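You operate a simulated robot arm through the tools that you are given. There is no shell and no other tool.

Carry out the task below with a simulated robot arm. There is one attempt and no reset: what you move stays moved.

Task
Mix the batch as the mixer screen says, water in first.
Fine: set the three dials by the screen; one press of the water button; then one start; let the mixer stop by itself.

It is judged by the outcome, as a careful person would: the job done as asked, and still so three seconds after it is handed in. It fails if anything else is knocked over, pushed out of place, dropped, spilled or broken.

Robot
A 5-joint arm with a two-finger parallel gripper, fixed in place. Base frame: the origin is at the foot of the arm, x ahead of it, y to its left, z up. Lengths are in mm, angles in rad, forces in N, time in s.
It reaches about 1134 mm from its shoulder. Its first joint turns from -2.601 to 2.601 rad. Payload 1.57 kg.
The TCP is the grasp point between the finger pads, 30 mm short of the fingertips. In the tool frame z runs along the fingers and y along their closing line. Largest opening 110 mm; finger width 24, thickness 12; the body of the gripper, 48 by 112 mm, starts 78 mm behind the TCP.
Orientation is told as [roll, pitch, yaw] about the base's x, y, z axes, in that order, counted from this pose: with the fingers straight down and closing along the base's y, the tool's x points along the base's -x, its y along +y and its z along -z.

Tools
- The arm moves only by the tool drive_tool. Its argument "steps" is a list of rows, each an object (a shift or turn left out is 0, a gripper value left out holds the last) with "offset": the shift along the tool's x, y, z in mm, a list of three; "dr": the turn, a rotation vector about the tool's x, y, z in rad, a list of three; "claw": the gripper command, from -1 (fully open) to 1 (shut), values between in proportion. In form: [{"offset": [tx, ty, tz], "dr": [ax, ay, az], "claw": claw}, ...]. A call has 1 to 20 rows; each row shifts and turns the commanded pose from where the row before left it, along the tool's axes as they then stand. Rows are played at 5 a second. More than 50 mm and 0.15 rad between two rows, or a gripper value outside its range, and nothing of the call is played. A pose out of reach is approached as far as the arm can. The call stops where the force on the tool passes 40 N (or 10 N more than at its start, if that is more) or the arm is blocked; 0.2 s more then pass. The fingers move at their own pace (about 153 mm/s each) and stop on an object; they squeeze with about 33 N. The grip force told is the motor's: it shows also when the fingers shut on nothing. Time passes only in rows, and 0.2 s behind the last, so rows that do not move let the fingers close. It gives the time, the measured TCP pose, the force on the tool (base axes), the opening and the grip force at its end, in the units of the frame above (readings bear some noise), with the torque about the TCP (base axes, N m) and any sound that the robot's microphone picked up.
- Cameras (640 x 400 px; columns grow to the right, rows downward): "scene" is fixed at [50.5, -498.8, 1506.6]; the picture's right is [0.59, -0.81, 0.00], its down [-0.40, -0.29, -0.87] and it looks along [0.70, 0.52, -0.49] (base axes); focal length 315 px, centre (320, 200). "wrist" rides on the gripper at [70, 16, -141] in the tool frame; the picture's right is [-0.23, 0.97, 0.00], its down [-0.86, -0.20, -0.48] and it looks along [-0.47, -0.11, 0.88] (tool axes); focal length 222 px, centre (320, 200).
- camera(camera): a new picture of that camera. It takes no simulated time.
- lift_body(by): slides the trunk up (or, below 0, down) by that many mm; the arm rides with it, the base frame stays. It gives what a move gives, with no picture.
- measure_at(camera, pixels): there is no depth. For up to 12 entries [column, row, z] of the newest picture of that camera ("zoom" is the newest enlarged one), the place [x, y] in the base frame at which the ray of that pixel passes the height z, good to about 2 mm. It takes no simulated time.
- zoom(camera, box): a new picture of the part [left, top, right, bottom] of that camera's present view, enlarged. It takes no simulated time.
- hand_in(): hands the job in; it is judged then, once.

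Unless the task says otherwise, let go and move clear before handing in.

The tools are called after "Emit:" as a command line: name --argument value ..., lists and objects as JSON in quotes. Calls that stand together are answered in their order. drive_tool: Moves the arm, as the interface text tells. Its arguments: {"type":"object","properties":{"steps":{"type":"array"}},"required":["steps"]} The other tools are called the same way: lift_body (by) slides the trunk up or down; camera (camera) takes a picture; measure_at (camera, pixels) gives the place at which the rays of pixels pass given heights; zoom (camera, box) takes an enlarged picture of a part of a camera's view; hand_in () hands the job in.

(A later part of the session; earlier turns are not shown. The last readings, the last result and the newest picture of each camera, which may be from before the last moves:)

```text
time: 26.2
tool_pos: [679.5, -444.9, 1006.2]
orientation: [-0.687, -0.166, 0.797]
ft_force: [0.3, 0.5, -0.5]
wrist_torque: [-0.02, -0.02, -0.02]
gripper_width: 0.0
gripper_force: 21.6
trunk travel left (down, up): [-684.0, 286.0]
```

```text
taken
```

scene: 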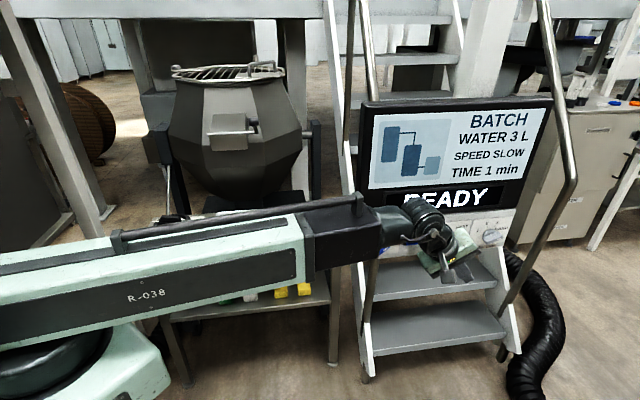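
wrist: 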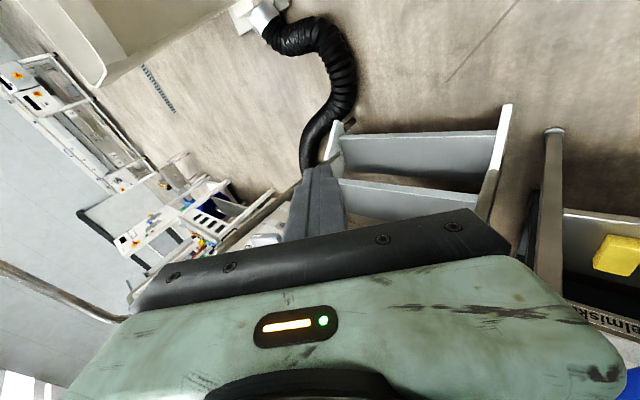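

Clear in front of the panel. I swing in by three quarters of the way (about 75 mm) and check.

Emit:
drive_tool --steps '[{"offset": [-24.4, 6.4, 0], "dr": [-0.0051, -0.0193, -0.0237]}, {"offset": [-24.4, 6.4, 0], "dr": [-0.0051, -0.0193, -0.0237]}, {"offset": [-24.4, 6.4, 0], "dr": [-0.0051, -0.0193, -0.0237]}, {"offset": [0, 0, 0]}]'

Emit:
zoom --camera "scene" --box '[380, 170, 520, 280]'

Emit:
zoom --camera "wrist" --box '[200, 120, 440, 270]'

```text
time: 27.2
tool_pos: [719.9, -380.2, 1006.8]
orientation: [-0.688, -0.166, 0.889]
ft_force: [-0.8, -0.7, 1.4]
wrist_torque: [-0.05, -0.03, 0.03]
gripper_width: 0.1
gripper_force: 21.4
trunk travel left (down, up): [-684.0, 286.0]
```

```text
3.64 times, centred on (450, 225) of scene
```

zoom: 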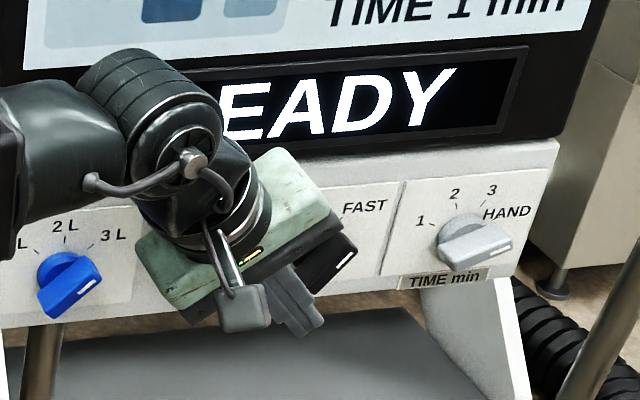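

```text
2.67 times, centred on (320, 195) of wrist
```

zoom: 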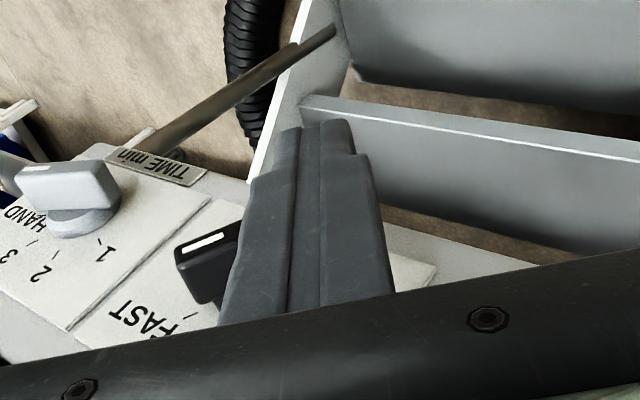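

The finger is just left of the black bar (wrist zoom 210,260) and a bit out from the panel. I swing in the last 24 mm.

Emit:
drive_tool --steps '[{"offset": [-12.2, 3.2, 0], "dr": [-0.0025, -0.0097, -0.0118]}, {"offset": [-12.2, 3.2, 0], "dr": [-0.0025, -0.0097, -0.0118]}, {"offset": [0, 0, 0]}]'

Emit:
zoom --camera "scene" --box '[400, 200, 500, 270]'

Emit:
zoom --camera "wrist" --box '[200, 120, 440, 270]'

```text
time: 28.0
tool_pos: [732.9, -357.3, 1007.1]
orientation: [-0.688, -0.167, 0.92]
ft_force: [-0.4, 0.1, -0.1]
wrist_torque: [-0.02, -0.02, -0.03]
gripper_width: 0.3
gripper_force: 21.2
trunk travel left (down, up): [-684.0, 286.0]
```

```text
5.71 times, centred on (450, 235) of scene
```

zoom: 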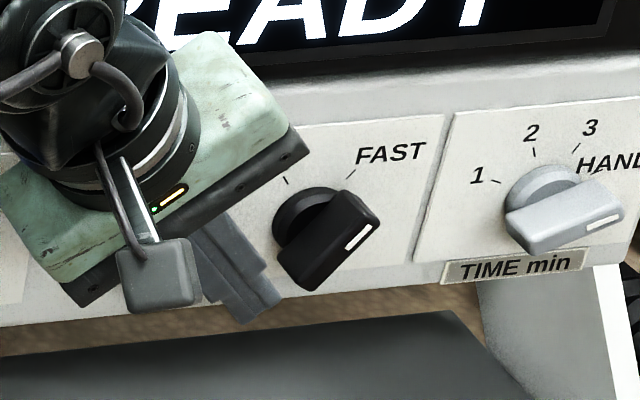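

```text
2.67 times, centred on (320, 195) of wrist
```

zoom: 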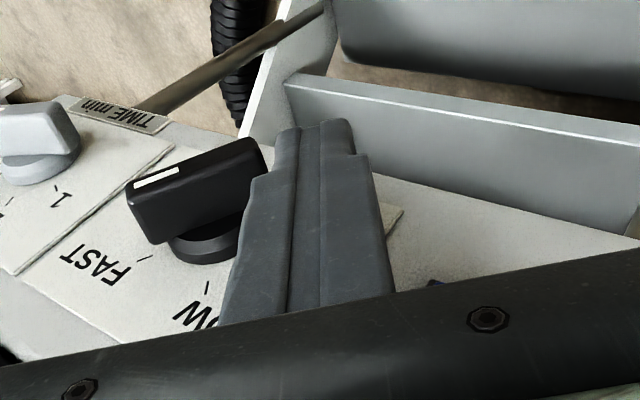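

The finger tip is level with the very bottom end of the black bar, which could slip under, so I raise the trunk 7 mm. Then I push right along the panel in steps.

Emit:
lift_body --by 7

Emit:
drive_tool --steps '[{"offset": [0.6, -5.6, 4.8]}, {"offset": [0.6, -5.6, 4.8]}, {"offset": [0, 0, 0]}]'

Emit:
zoom --camera "scene" --box '[400, 200, 500, 270]'

Emit:
zoom --camera "wrist" --box '[200, 120, 440, 270]'

```text
time: 28.6
tool_pos: [732.2, -356.1, 1013.8]
orientation: [-0.687, -0.165, 0.922]
ft_force: [0.3, 0.3, 0.0]
wrist_torque: [0.01, 0.0, 0.01]
gripper_width: 0.0
gripper_force: 22.0
trunk travel left (down, up): [-691.0, 279.0]
```

```text
time: 29.4
tool_pos: [742.7, -368.1, 1015.1]
orientation: [-0.689, -0.166, 0.921]
ft_force: [-6.6, 6.1, -2.2]
wrist_torque: [0.1, 0.11, -0.01]
gripper_width: 0.0
gripper_force: 21.4
trunk travel left (down, up): [-691.0, 279.0]
```

```text
5.71 times, centred on (450, 235) of scene
```

zoom: 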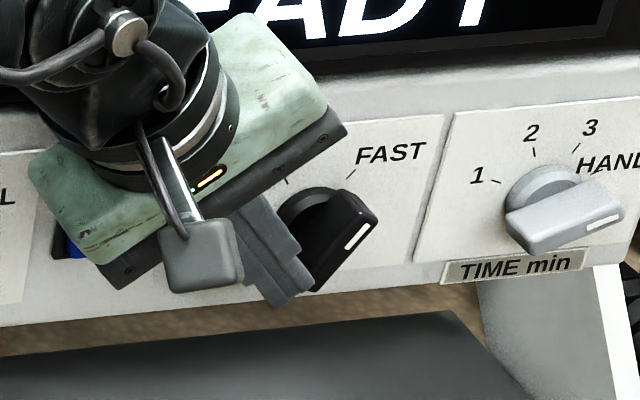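

```text
2.67 times, centred on (320, 195) of wrist
```

zoom: 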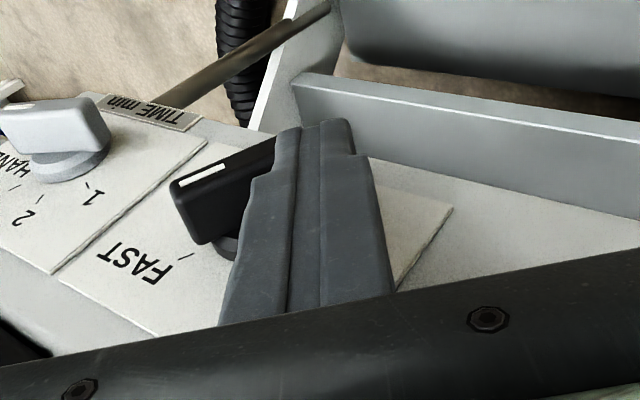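

The finger is on the bar (about 9 N) and it has begun to turn. I push another 8 mm.

Emit:
drive_tool --steps '[{"offset": [0.3, -2.8, 2.4], "dr": [0.0003, 0.001, 0.0012]}, {"offset": [0.3, -2.8, 2.4], "dr": [0.0003, 0.001, 0.0012]}, {"offset": [0, 0, 0]}]'

Emit:
zoom --camera "scene" --box '[400, 200, 500, 270]'

Emit:
zoom --camera "wrist" --box '[200, 120, 440, 270]'

```text
time: 30.2
tool_pos: [751.3, -374.2, 1013.6]
orientation: [-0.687, -0.165, 0.918]
ft_force: [-0.2, -1.5, 0.9]
wrist_torque: [0.01, -0.01, 0.01]
gripper_width: 0.1
gripper_force: 21.4
trunk travel left (down, up): [-691.0, 279.0]
```

```text
5.71 times, centred on (450, 235) of scene
```

zoom: 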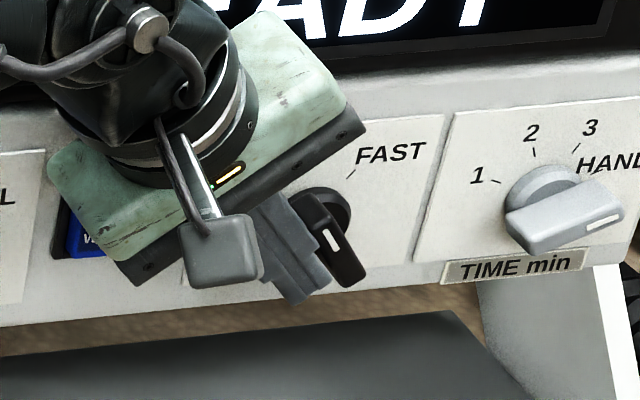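

```text
2.67 times, centred on (320, 195) of wrist
```

zoom: 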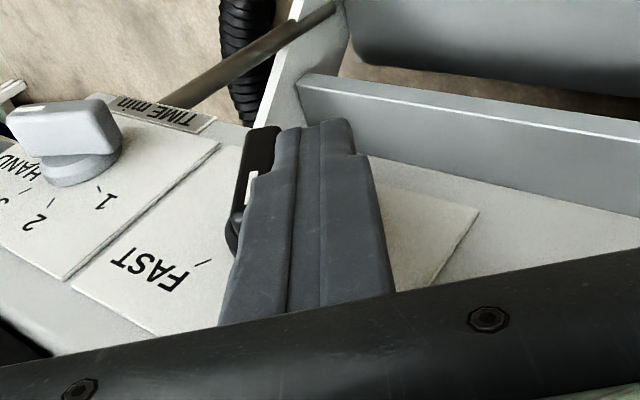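

The black bar now points to SLOW, with no force left on the finger (detent). I back off left and swing out.

Emit:
drive_tool --steps '[{"offset": [-0.5, 4.5, -3.9]}, {"offset": [24.4, -6.4, 0], "dr": [0.0051, 0.0193, 0.0237]}, {"offset": [24.4, -6.4, 0], "dr": [0.0051, 0.0193, 0.0237]}, {"offset": [24.4, -6.4, 0], "dr": [0.0051, 0.0193, 0.0237]}, {"offset": [24.4, -6.4, 0], "dr": [0.0051, 0.0193, 0.0237]}, {"offset": [0, 0, 0]}]'

Emit:
camera --camera "scene"

Emit:
zoom --camera "scene" --box '[360, 200, 520, 290]'

Emit:
camera --camera "wrist"

```text
time: 31.6
tool_pos: [694.0, -456.6, 1014.2]
orientation: [-0.686, -0.166, 0.792]
ft_force: [0.3, -0.4, -0.5]
wrist_torque: [0.0, 0.0, -0.01]
gripper_width: 0.0
gripper_force: 21.2
trunk travel left (down, up): [-691.0, 279.0]
```

```text
taken
```

scene: 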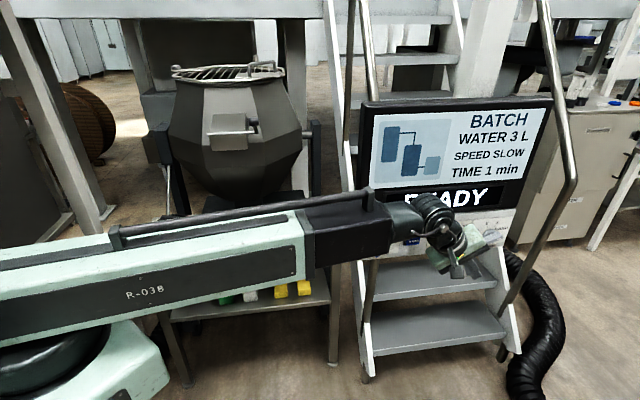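

```text
4.00 times, centred on (440, 245) of scene
```

zoom: 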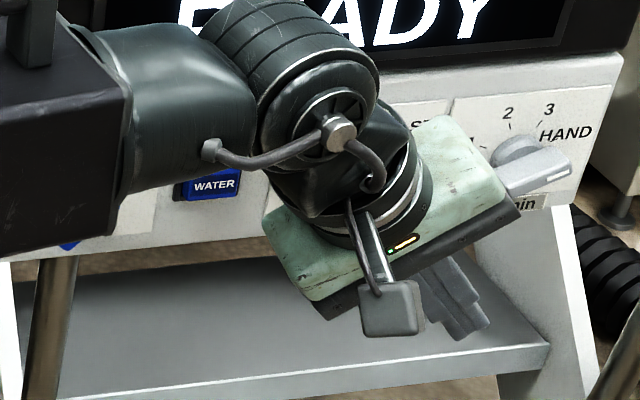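

```text
taken
```

wrist: 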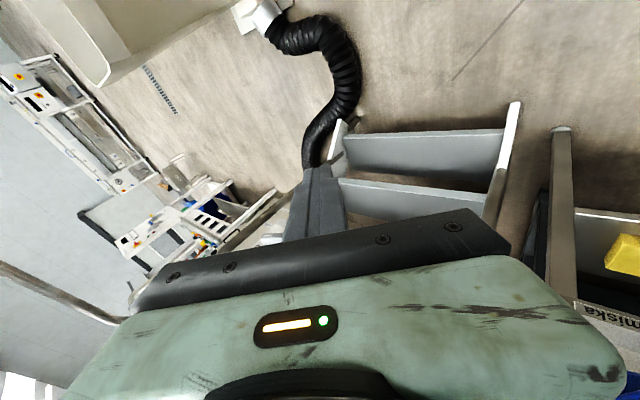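

Before going to the grey dial I must know where the right handrail runs (scene 572,170 to 505,350). I'll enlarge the wrist view's left part and that scene part.

Emit:
zoom --camera "wrist" --box '[0, 120, 400, 370]'

Emit:
zoom --camera "wrist" --box '[200, 110, 360, 250]'

Emit:
zoom --camera "scene" --box '[450, 130, 610, 370]'

```text
1.60 times, centred on (200, 245) of wrist
```

zoom: 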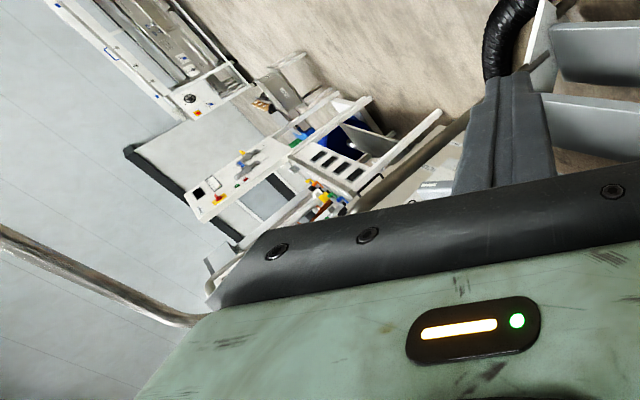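

```text
2.86 times, centred on (280, 180) of wrist
```

zoom: 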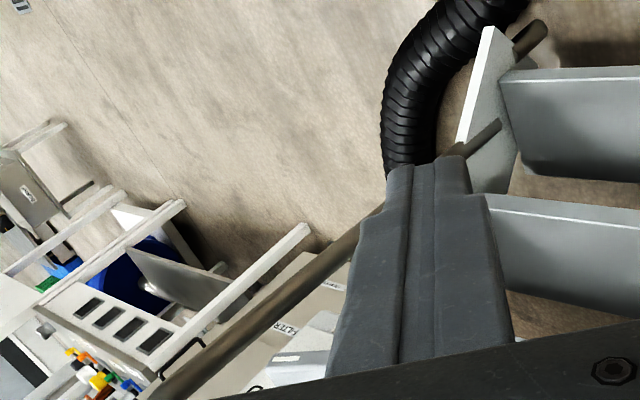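

```text
1.67 times, centred on (530, 250) of scene
```

zoom: 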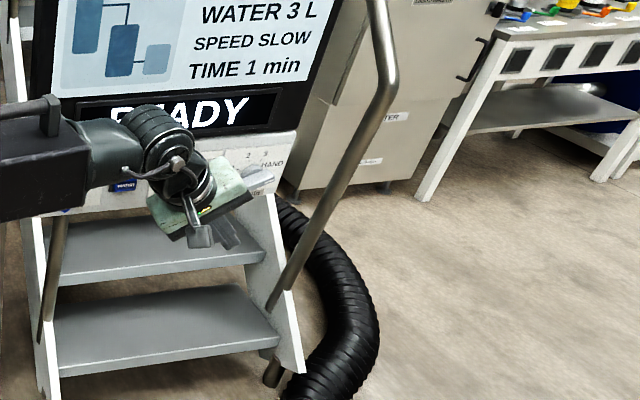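

The right rail is a near-vertical post at about (852,-583), ~110 mm in front of the panel and right of the grey dial, so I'll keep clear of it. I raise the trunk, tilt back to 32° and move along in front of the panel to the grey dial.

Emit:
lift_body --by 57.4

Emit:
drive_tool --steps '[{"offset": [3.5, 13.2, 16.2], "dr": [-0.14, 0.0368, 0]}, {"offset": [-16.3, -28.9, 20.1], "dr": [-0.0012, -0.0045, -0.0074]}, {"offset": [-16.3, -28.9, 20.1], "dr": [-0.0012, -0.0045, -0.0074]}, {"offset": [-16.3, -28.9, 20.1], "dr": [-0.0012, -0.0045, -0.0074]}, {"offset": [0, 0, 0]}]'

Emit:
camera --camera "scene"

Emit:
camera --camera "wrist"

Emit:
zoom --camera "scene" --box '[360, 190, 540, 290]'

```text
time: 32.5
tool_pos: [694.5, -456.2, 1070.2]
orientation: [-0.688, -0.167, 0.795]
ft_force: [0.0, -1.1, -0.4]
wrist_torque: [-0.02, 0.0, 0.01]
gripper_width: 0.1
gripper_force: 21.3
trunk travel left (down, up): [-748.0, 222.0]
```

```text
time: 33.8
tool_pos: [803.3, -495.0, 1050.2]
orientation: [-0.545, -0.136, 0.797]
ft_force: [1.1, 0.6, 0.7]
wrist_torque: [0.0, -0.04, 0.0]
gripper_width: 0.2
gripper_force: 21.3
trunk travel left (down, up): [-748.0, 222.0]
```

```text
taken
```

scene: 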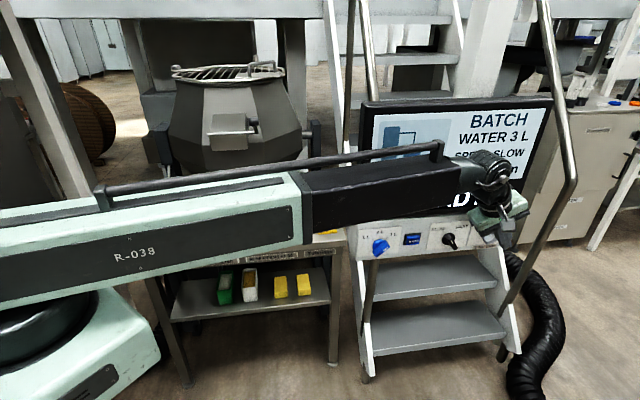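

```text
taken
```

wrist: 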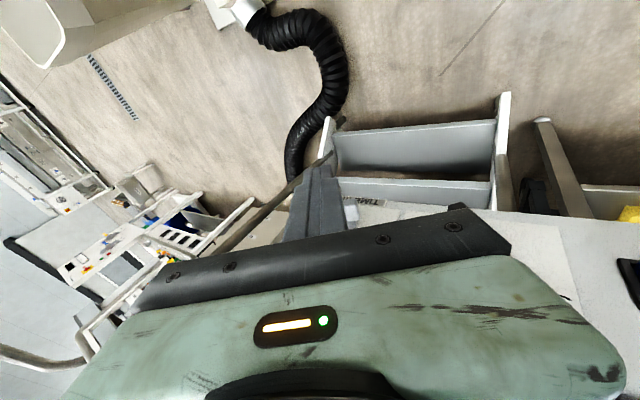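

```text
3.56 times, centred on (450, 240) of scene
```

zoom: 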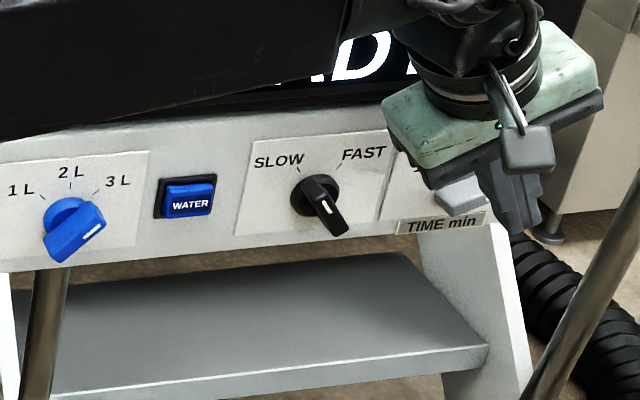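

Black reads SLOW and blue 3L (clear in the zoom). The finger is in front of the grey dial, above its left end; I move in toward the panel by two thirds and look.

Emit:
drive_tool --steps '[{"offset": [-15.8, 0.7, 2.1], "dr": [-0.0022, -0.0082, -0.0136]}, {"offset": [-15.8, 0.7, 2.1], "dr": [-0.0022, -0.0082, -0.0136]}, {"offset": [0, 0, 0]}]'

Emit:
zoom --camera "scene" --box '[430, 180, 530, 270]'

Emit:
zoom --camera "wrist" --box '[220, 120, 460, 270]'

```text
time: 34.5
tool_pos: [828.9, -473.8, 1051.6]
orientation: [-0.541, -0.137, 0.831]
ft_force: [-0.3, 0.2, -0.1]
wrist_torque: [0.02, -0.02, -0.01]
gripper_width: 0.0
gripper_force: 21.3
trunk travel left (down, up): [-748.0, 222.0]
```

```text
4.44 times, centred on (480, 225) of scene
```

zoom: 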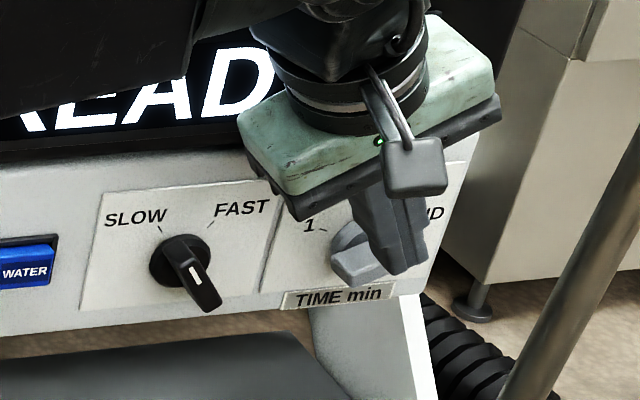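

```text
2.67 times, centred on (340, 195) of wrist
```

zoom: 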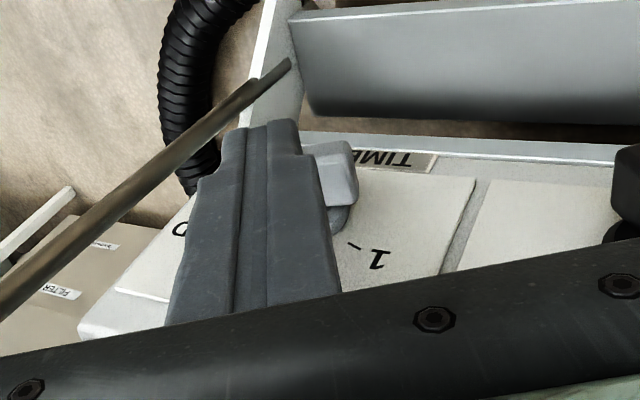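

The finger tip sits over the middle of the grey knob rather than over its left end (scene zoom 405,270 against knob end 345,270). I shift 9 mm left while going in the last 15 mm.

Emit:
drive_tool --steps '[{"offset": [-0.4, 7.7, -4.6]}, {"offset": [-14.9, 0.7, 2.0], "dr": [-0.0024, -0.009, -0.0149]}, {"offset": [0, 0, 0]}]'

Emit:
zoom --camera "scene" --box '[440, 195, 530, 265]'

Emit:
zoom --camera "wrist" --box '[220, 120, 460, 270]'

```text
time: 35.4
tool_pos: [831.8, -455.1, 1051.6]
orientation: [-0.541, -0.137, 0.849]
ft_force: [0.4, -0.2, -0.3]
wrist_torque: [0.01, -0.01, 0.02]
gripper_width: 0.2
gripper_force: 21.8
trunk travel left (down, up): [-748.0, 222.0]
```

```text
5.71 times, centred on (485, 230) of scene
```

zoom: 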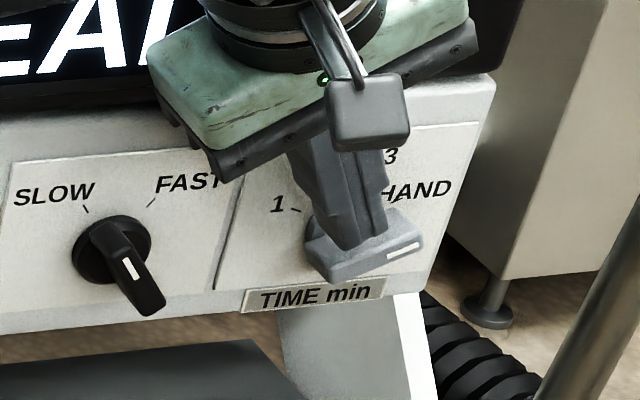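

```text
2.67 times, centred on (340, 195) of wrist
```

zoom: 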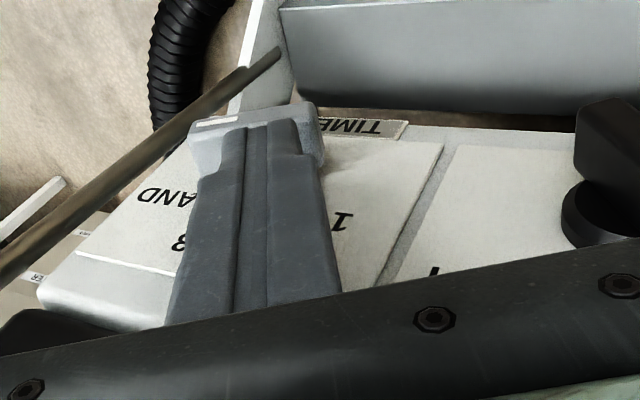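

The tip is over the knob but still only ~9 mm left of its centre, so I shift 6 mm further left, then lower the trunk 14 mm to just about touch.

Emit:
drive_tool --steps '[{"offset": [-0.25, 5.15, -3.07]}, {"offset": [0, 0, 0]}]'

Emit:
lift_body --by -13

Emit:
zoom --camera "scene" --box '[440, 195, 530, 265]'

Emit:
zoom --camera "wrist" --box '[220, 120, 460, 270]'

```text
time: 36.0
tool_pos: [826.7, -451.8, 1050.4]
orientation: [-0.541, -0.135, 0.847]
ft_force: [-0.5, -0.4, -0.9]
wrist_torque: [0.0, 0.01, 0.0]
gripper_width: 0.0
gripper_force: 21.2
trunk travel left (down, up): [-748.0, 222.0]
```

```text
time: 36.6
tool_pos: [825.1, -451.9, 1038.4]
orientation: [-0.541, -0.135, 0.849]
ft_force: [-0.7, -0.1, 0.8]
wrist_torque: [0.02, -0.01, 0.04]
gripper_width: 0.1
gripper_force: 21.7
trunk travel left (down, up): [-735.0, 235.0]
```

```text
5.71 times, centred on (485, 230) of scene
```

zoom: 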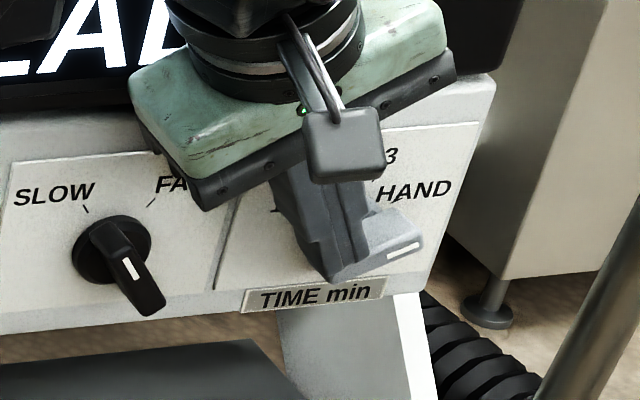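

```text
2.67 times, centred on (340, 195) of wrist
```

zoom: 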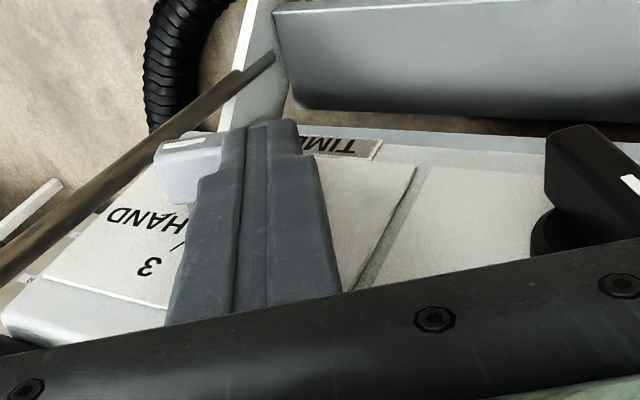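

The tip is now over the knob's left end with no force yet. I lower 7 mm more and watch.

Emit:
lift_body --by -7

Emit:
zoom --camera "scene" --box '[440, 195, 530, 265]'

Emit:
zoom --camera "wrist" --box '[220, 120, 460, 270]'

```text
time: 37.1
tool_pos: [826.0, -451.7, 1031.4]
orientation: [-0.541, -0.137, 0.849]
ft_force: [0.4, 0.2, 0.2]
wrist_torque: [-0.04, 0.01, 0.02]
gripper_width: 0.3
gripper_force: 21.1
trunk travel left (down, up): [-728.0, 242.0]
```

```text
5.71 times, centred on (485, 230) of scene
```

zoom: 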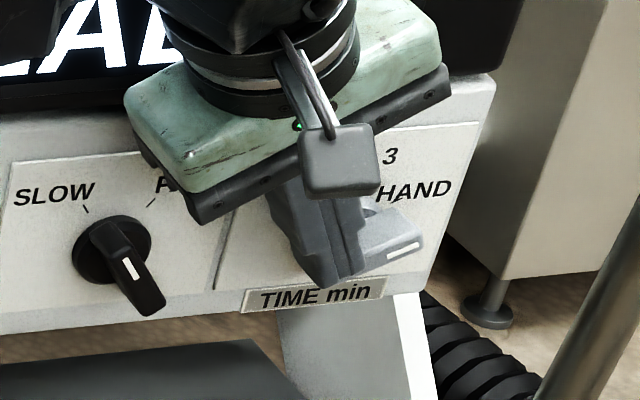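

```text
2.67 times, centred on (340, 195) of wrist
```

zoom: 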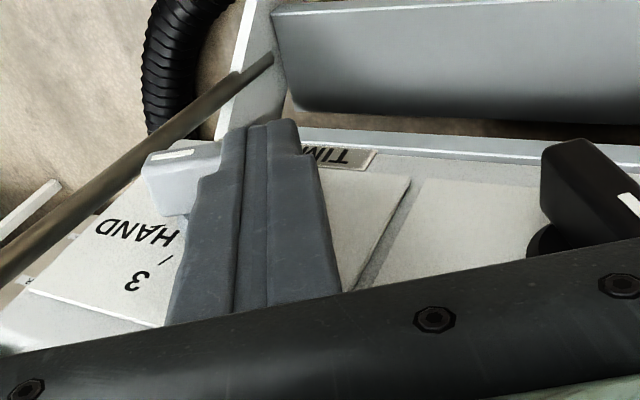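

Still no contact at z≈1002: accounting for the finger's front face standing 12 mm further out, the tip is really past the left end of the bar. I raise again, shift 14 mm right and lower.

Emit:
lift_body --by 18

Emit:
drive_tool --steps '[{"offset": [0.3, -6.0, 3.58]}, {"offset": [0.3, -6.0, 3.58]}, {"offset": [0, 0, 0]}]'

Emit:
lift_body --by -13

Emit:
zoom --camera "scene" --box '[440, 195, 530, 265]'

Emit:
zoom --camera "wrist" --box '[220, 120, 460, 270]'

```text
time: 37.8
tool_pos: [825.5, -452.1, 1047.6]
orientation: [-0.541, -0.136, 0.849]
ft_force: [-0.1, 0.3, 0.6]
wrist_torque: [0.01, 0.0, -0.02]
gripper_width: 0.0
gripper_force: 21.0
trunk travel left (down, up): [-746.0, 224.0]
```

```text
time: 38.6
tool_pos: [835.4, -462.1, 1048.7]
orientation: [-0.543, -0.137, 0.848]
ft_force: [1.0, -0.3, 0.0]
wrist_torque: [-0.01, -0.03, -0.01]
gripper_width: 0.0
gripper_force: 21.1
trunk travel left (down, up): [-746.0, 224.0]
```

```text
time: 39.2
tool_pos: [835.9, -463.2, 1036.7]
orientation: [-0.541, -0.136, 0.848]
ft_force: [-1.0, -0.7, 0.6]
wrist_torque: [-0.01, 0.03, -0.02]
gripper_width: 0.0
gripper_force: 21.3
trunk travel left (down, up): [-733.0, 237.0]
```

```text
5.71 times, centred on (485, 230) of scene
```

zoom: 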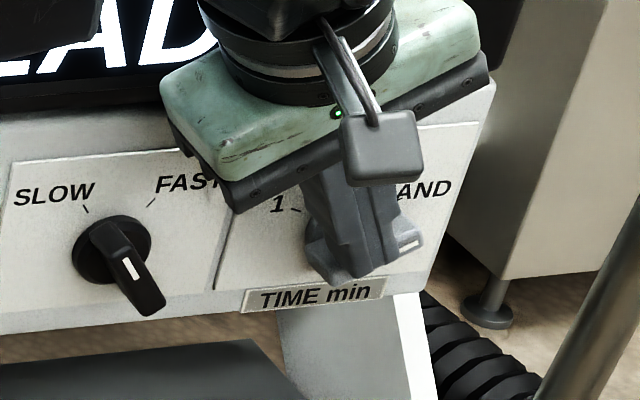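

```text
2.67 times, centred on (340, 195) of wrist
```

zoom: 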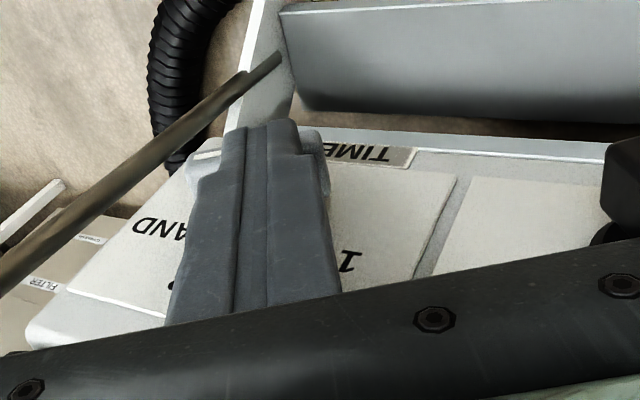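

The tip should now be just above the left half of the bar. I lower 6 mm and check for force.

Emit:
lift_body --by -6

Emit:
zoom --camera "scene" --box '[440, 195, 530, 265]'

Emit:
zoom --camera "wrist" --box '[220, 120, 460, 270]'

```text
time: 39.7
tool_pos: [831.7, -460.3, 1031.4]
orientation: [-0.542, -0.136, 0.847]
ft_force: [-13.1, 11.4, 19.2]
wrist_torque: [0.0, -0.12, 0.09]
gripper_width: 0.0
gripper_force: 21.5
trunk travel left (down, up): [-727.0, 243.0]
```

```text
5.71 times, centred on (485, 230) of scene
```

zoom: 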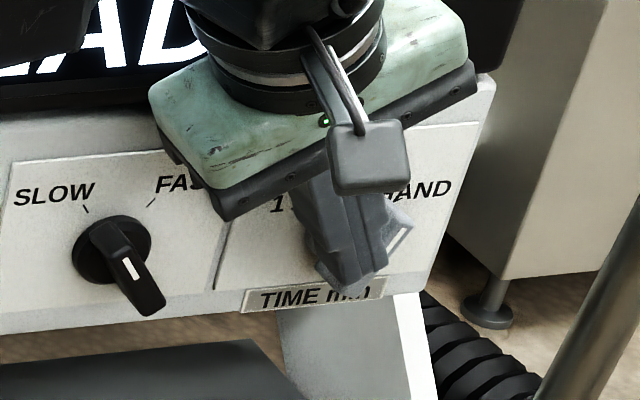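

```text
2.67 times, centred on (340, 195) of wrist
```

zoom: 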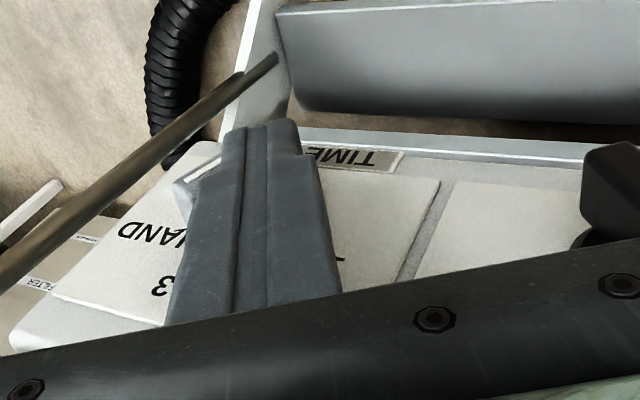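

The bar is turning (mark now about 45°), with ~25 N on the finger pushing it up and left. I now push right along the panel to carry the bar's lower end round.

Emit:
drive_tool --steps '[{"offset": [0.15, -3.0, 1.79]}, {"offset": [0.15, -3.0, 1.79]}, {"offset": [0, 0, 0]}]'

Emit:
zoom --camera "scene" --box '[440, 195, 530, 265]'

Emit:
zoom --camera "wrist" --box '[220, 120, 460, 270]'

```text
time: 40.3
tool_pos: [835.5, -462.4, 1034.8]
orientation: [-0.542, -0.138, 0.85]
ft_force: [-14.5, 12.3, 33.8]
wrist_torque: [-0.16, -0.22, 0.32]
gripper_width: 0.0
gripper_force: 21.2
trunk travel left (down, up): [-727.0, 243.0]
stopped in row 2: the force on the tool passed its limit at 43 N (the readings are from after the stop); the commanded pose is now the measured one
```

```text
5.71 times, centred on (485, 230) of scene
```

zoom: 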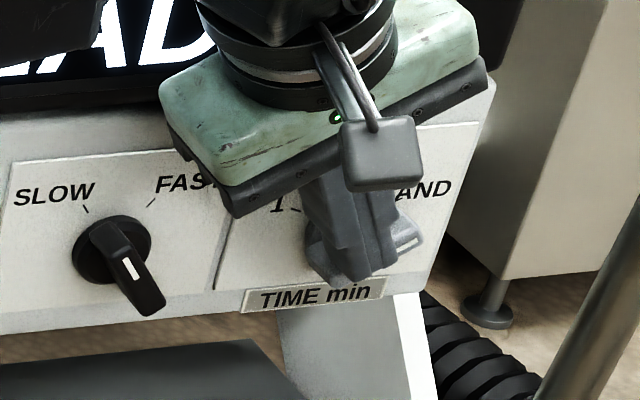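

```text
2.67 times, centred on (340, 195) of wrist
```

zoom: 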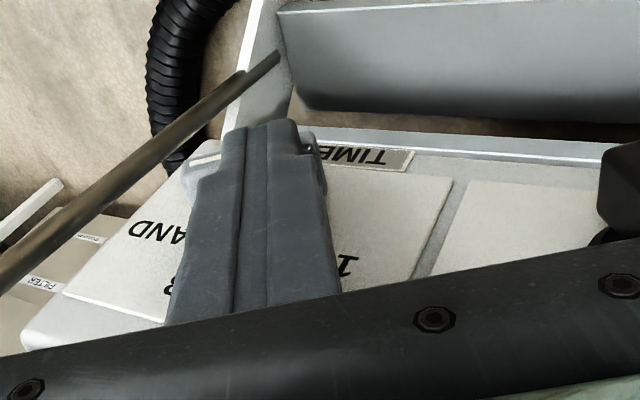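

The tip slid up toward the pivot and the bar sprang back toward HAND. I move back left for more leverage and press down further there.

Emit:
drive_tool --steps '[{"offset": [-0.25, 5.15, -3.07]}, {"offset": [0, 0, 0]}]'

Emit:
lift_body --by -4

Emit:
lift_body --by -4

Emit:
zoom --camera "scene" --box '[440, 195, 530, 265]'

Emit:
zoom --camera "wrist" --box '[220, 120, 460, 270]'

```text
time: 40.9
tool_pos: [831.5, -460.2, 1030.7]
orientation: [-0.536, -0.136, 0.848]
ft_force: [-15.1, 9.8, 12.9]
wrist_torque: [0.07, 0.02, 0.01]
gripper_width: 0.0
gripper_force: 21.5
trunk travel left (down, up): [-727.0, 243.0]
```

```text
time: 41.4
tool_pos: [831.4, -459.5, 1026.5]
orientation: [-0.532, -0.135, 0.848]
ft_force: [-26.7, 18.6, -3.0]
wrist_torque: [0.45, 0.59, 0.07]
gripper_width: 0.2
gripper_force: 21.0
trunk travel left (down, up): [-723.0, 247.0]
```

```text
time: 42.0
tool_pos: [831.7, -460.1, 1023.3]
orientation: [-0.535, -0.136, 0.848]
ft_force: [-23.7, 17.3, 3.8]
wrist_torque: [0.27, 0.31, 0.3]
gripper_width: 0.2
gripper_force: 21.1
trunk travel left (down, up): [-719.0, 251.0]
```

```text
5.71 times, centred on (485, 230) of scene
```

zoom: 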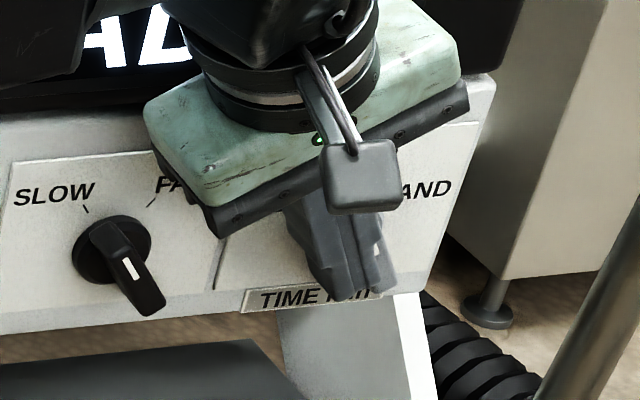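

```text
2.67 times, centred on (340, 195) of wrist
```

zoom: 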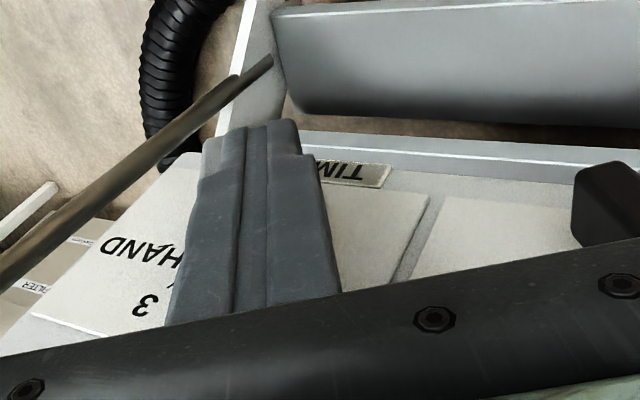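

The bar swung past the "3" region: it now stands steep, pressing against the finger's right side. The tip is too near pivot height, so I ease left, lower 9 mm, and look before pushing right.

Emit:
drive_tool --steps '[{"offset": [-0.25, 5.15, -3.07]}, {"offset": [0, 0, 0]}]'

Emit:
lift_body --by -9

Emit:
zoom --camera "scene" --box '[440, 195, 530, 265]'

Emit:
zoom --camera "wrist" --box '[220, 120, 460, 270]'

```text
time: 42.6
tool_pos: [829.9, -457.3, 1020.8]
orientation: [-0.534, -0.136, 0.848]
ft_force: [0.1, 0.5, 0.2]
wrist_torque: [0.0, -0.04, 0.01]
gripper_width: 0.1
gripper_force: 21.6
trunk travel left (down, up): [-719.0, 251.0]
```

```text
time: 43.1
tool_pos: [830.1, -458.2, 1012.8]
orientation: [-0.536, -0.136, 0.849]
ft_force: [-1.0, -0.2, 0.3]
wrist_torque: [0.0, 0.02, 0.02]
gripper_width: 0.0
gripper_force: 21.1
trunk travel left (down, up): [-710.0, 260.0]
```

```text
5.71 times, centred on (485, 230) of scene
```

zoom: 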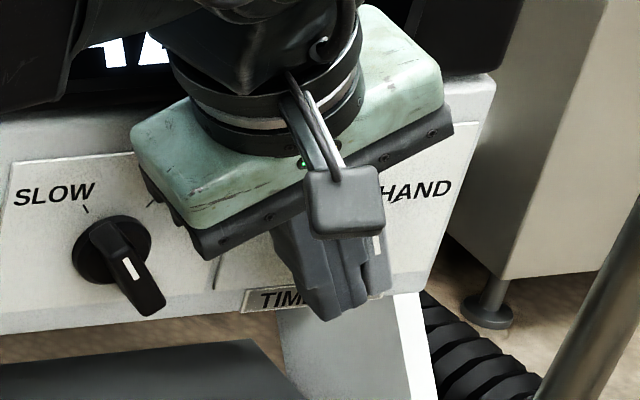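

```text
2.67 times, centred on (340, 195) of wrist
```

zoom: 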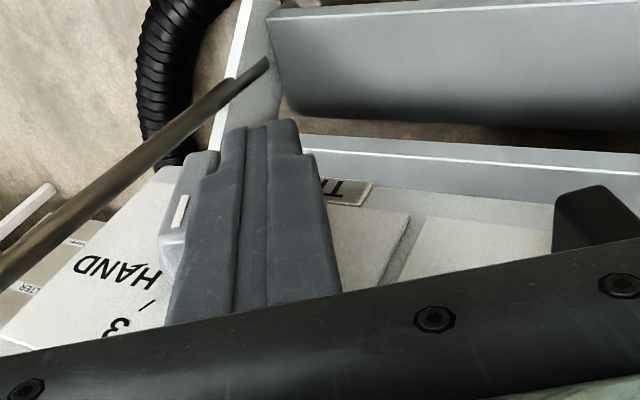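

No force now, and the mark points up-left at about -23°, so the dial is at "2". For the last step to "1" I'll straddle the bar and push its top end left with the right finger: swing out first, open to 44 mm, rise 18 mm, shift right.

Emit:
drive_tool --steps '[{"offset": [-0.2, 3.4, -2.0]}, {"offset": [23.7, -0.4, -3.5], "dr": [0.0032, 0.0123, 0.0204]}, {"offset": [23.7, -0.4, -3.5], "dr": [0.0032, 0.0123, 0.0204]}, {"offset": [0, 0, 0], "claw": 0.2}, {"offset": [0, 0, 0]}]'

Emit:
lift_body --by 18

Emit:
zoom --camera "scene" --box '[430, 190, 530, 270]'

Emit:
zoom --camera "wrist" --box '[200, 100, 460, 260]'

```text
time: 44.4
tool_pos: [793.5, -485.5, 1012.1]
orientation: [-0.534, -0.136, 0.8]
ft_force: [0.0, -0.4, -0.5]
wrist_torque: [0.01, 0.01, 0.04]
gripper_width: 44.0
gripper_force: 0.1
trunk travel left (down, up): [-710.0, 260.0]
```

```text
time: 45.0
tool_pos: [793.0, -485.4, 1030.9]
orientation: [-0.534, -0.135, 0.799]
ft_force: [-0.5, -0.4, -0.2]
wrist_torque: [-0.01, -0.03, 0.01]
gripper_width: 43.9
gripper_force: 0.1
trunk travel left (down, up): [-728.0, 242.0]
```

```text
5.00 times, centred on (480, 230) of scene
```

zoom: 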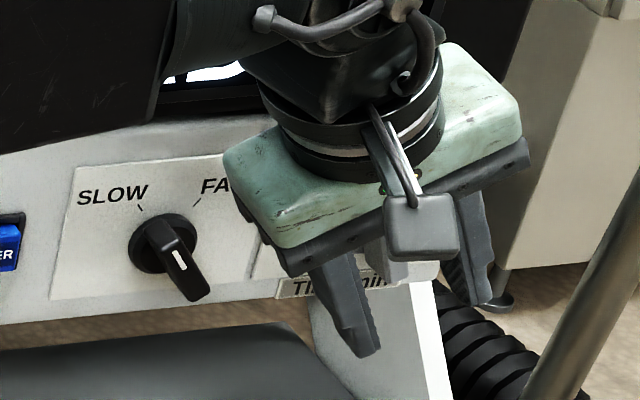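

```text
2.46 times, centred on (330, 180) of wrist
```

zoom: 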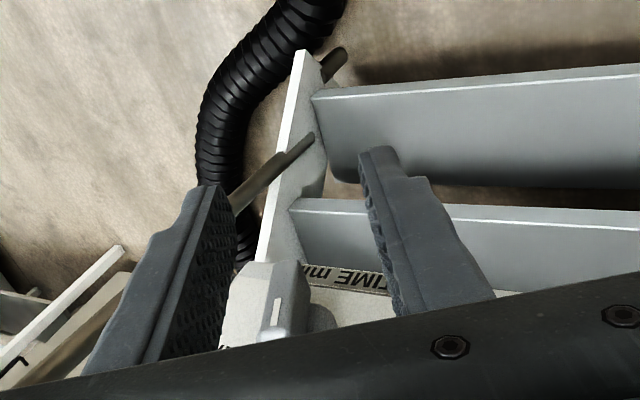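

The bar (wrist zoom 270,295) stands between the open fingers. I shift right 18 mm and move in toward the panel, stopping two thirds of the way to check.

Emit:
drive_tool --steps '[{"offset": [0.3, -15.9, 9.6]}, {"offset": [-15.85, 0.6, 2.1], "dr": [-0.0022, -0.0082, -0.0136]}, {"offset": [-15.85, 0.6, 2.1], "dr": [-0.0022, -0.0082, -0.0136]}, {"offset": [0, 0, 0]}]'

Emit:
zoom --camera "scene" --box '[430, 190, 530, 270]'

Emit:
zoom --camera "wrist" --box '[200, 100, 460, 260]'

```text
time: 46.0
tool_pos: [829.8, -477.2, 1030.3]
orientation: [-0.536, -0.136, 0.832]
ft_force: [0.6, -0.2, -0.2]
wrist_torque: [-0.02, -0.01, 0.02]
gripper_width: 43.9
gripper_force: 0.0
trunk travel left (down, up): [-728.0, 242.0]
```

```text
5.00 times, centred on (480, 230) of scene
```

zoom: 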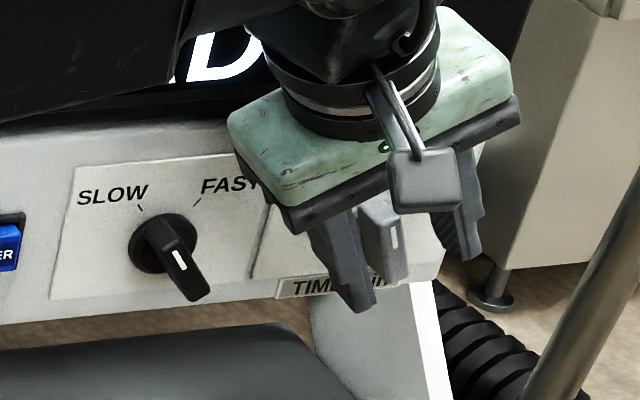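

```text
2.46 times, centred on (330, 180) of wrist
```

zoom: 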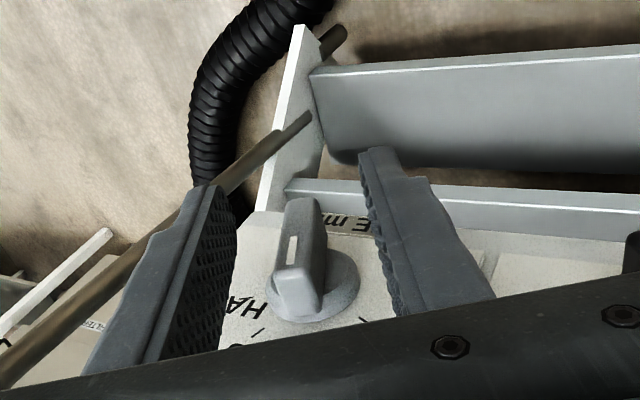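

The knob sits well between the fingers. I move in the last 16 mm.

Emit:
drive_tool --steps '[{"offset": [-15.85, 0.6, 2.1], "dr": [-0.0022, -0.0082, -0.0136]}, {"offset": [0, 0, 0]}]'

Emit:
zoom --camera "scene" --box '[430, 190, 530, 270]'

Emit:
zoom --camera "wrist" --box '[200, 100, 460, 260]'

```text
time: 46.6
tool_pos: [841.3, -465.1, 1029.5]
orientation: [-0.535, -0.137, 0.848]
ft_force: [0.2, 0.4, 0.9]
wrist_torque: [0.0, 0.0, -0.02]
gripper_width: 44.1
gripper_force: 0.0
trunk travel left (down, up): [-728.0, 242.0]
```

```text
5.00 times, centred on (480, 230) of scene
```

zoom: 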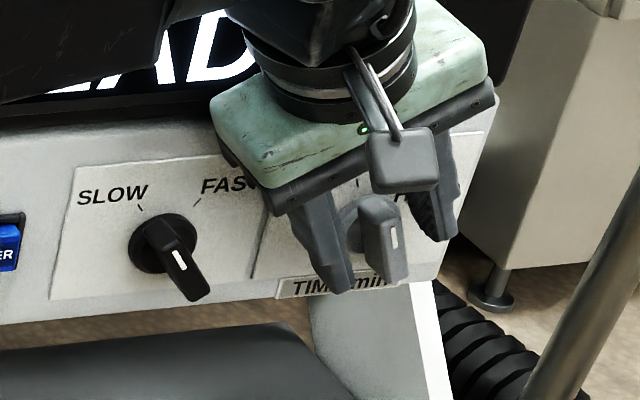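

```text
2.46 times, centred on (330, 180) of wrist
```

zoom: 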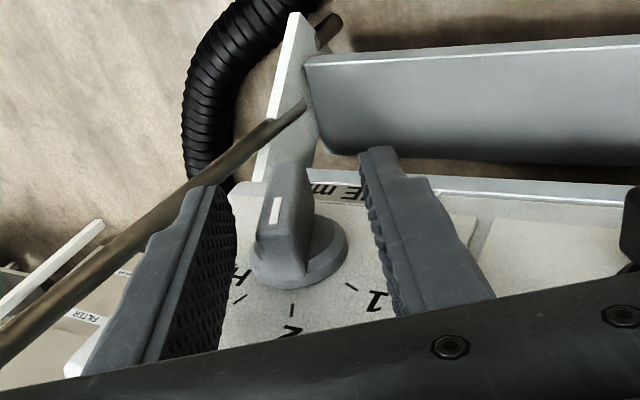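

The bar's mark points at "2", and the right finger is clear of it. I push left along the panel, 14 mm first.

Emit:
drive_tool --steps '[{"offset": [-0.3, 6.0, -3.58]}, {"offset": [-0.3, 6.0, -3.58]}, {"offset": [0, 0, 0]}]'

Emit:
zoom --camera "scene" --box '[430, 190, 530, 270]'

Emit:
zoom --camera "wrist" --box '[200, 100, 460, 260]'

```text
time: 47.4
tool_pos: [830.3, -456.1, 1029.3]
orientation: [-0.533, -0.137, 0.848]
ft_force: [2.0, -1.4, 0.4]
wrist_torque: [-0.03, -0.01, 0.02]
gripper_width: 45.8
gripper_force: 0.4
trunk travel left (down, up): [-728.0, 242.0]
```

```text
5.00 times, centred on (480, 230) of scene
```

zoom: 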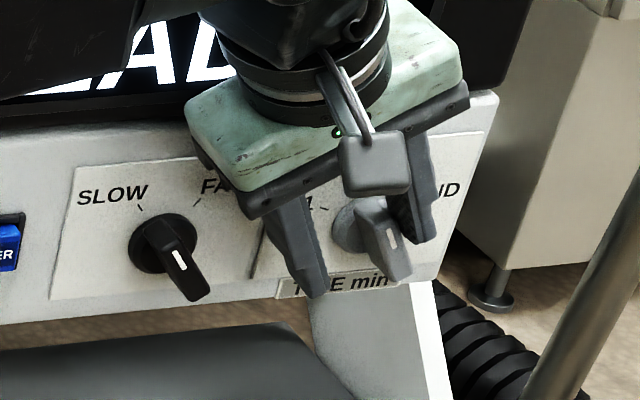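

```text
2.46 times, centred on (330, 180) of wrist
```

zoom: 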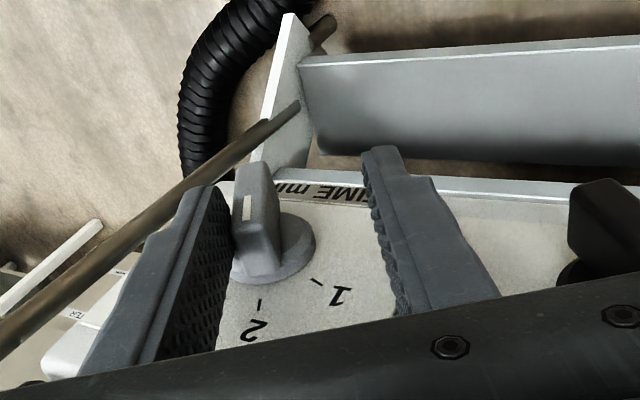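

Contact has begun: the finger touches the bar and it starts to turn. I push another 8 mm left.

Emit:
drive_tool --steps '[{"offset": [-0.15, 3.43, -2.05]}, {"offset": [-0.15, 3.43, -2.05]}, {"offset": [0, 0, 0]}]'

Emit:
zoom --camera "scene" --box '[430, 190, 530, 270]'

Emit:
zoom --camera "wrist" --box '[200, 100, 460, 260]'

```text
time: 48.2
tool_pos: [825.9, -449.7, 1029.4]
orientation: [-0.536, -0.136, 0.849]
ft_force: [0.0, -0.8, 2.6]
wrist_torque: [-0.08, -0.07, -0.03]
gripper_width: 45.7
gripper_force: 0.8
trunk travel left (down, up): [-728.0, 242.0]
```

```text
5.00 times, centred on (480, 230) of scene
```

zoom: 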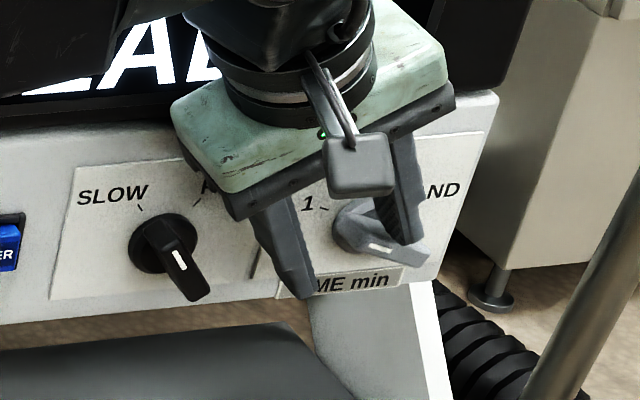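

```text
2.46 times, centred on (330, 180) of wrist
```

zoom: 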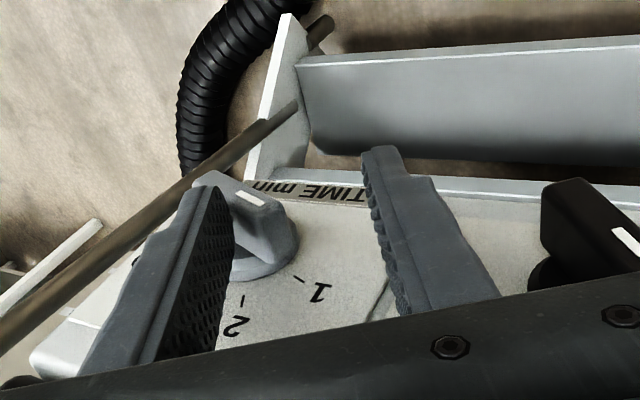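

The grey bar snapped over: its mark (scene zoom 392,252 to 370,245) points left toward "1". I ease right a little and swing out to check all three.

Emit:
drive_tool --steps '[{"offset": [0.25, -5.15, 3.07]}, {"offset": [23.7, -0.4, -3.5], "dr": [0.0032, 0.0123, 0.0204]}, {"offset": [23.7, -0.4, -3.5], "dr": [0.0032, 0.0123, 0.0204]}, {"offset": [23.7, -0.4, -3.5], "dr": [0.0032, 0.0123, 0.0204]}, {"offset": [-0.3, 34.2, -20.6], "claw": 1}, {"offset": [-0.3, 34.2, -20.6]}, {"offset": [-0.3, 34.2, -20.6]}, {"offset": [0, 0, 0]}]'

Emit:
camera --camera "scene"

Emit:
zoom --camera "scene" --box '[425, 200, 525, 265]'

Emit:
camera --camera "wrist"

```text
time: 50.0
tool_pos: [694.1, -417.7, 1028.8]
orientation: [-0.536, -0.136, 0.776]
ft_force: [0.6, -0.5, 0.3]
wrist_torque: [-0.01, 0.01, -0.01]
gripper_width: 0.0
gripper_force: 21.4
trunk travel left (down, up): [-728.0, 242.0]
```

```text
taken
```

scene: 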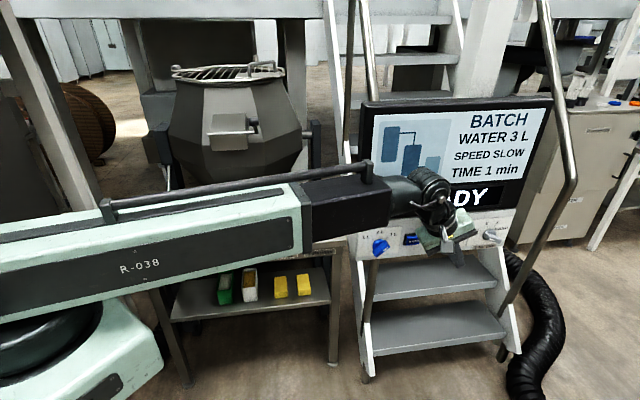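

```text
6.15 times, centred on (475, 232) of scene
```

zoom: 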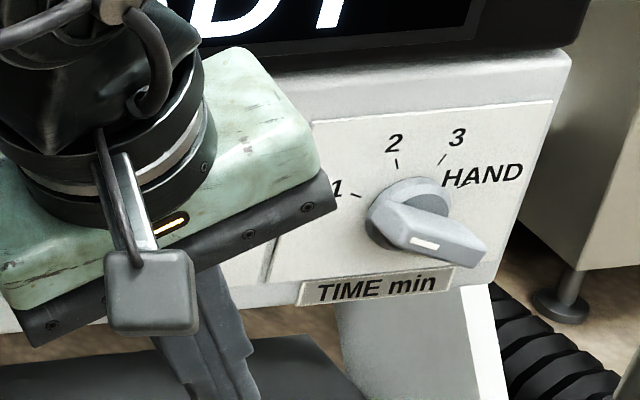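

```text
taken
```

wrist: 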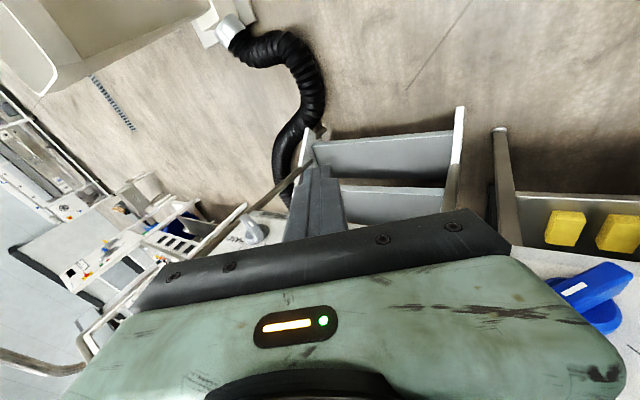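

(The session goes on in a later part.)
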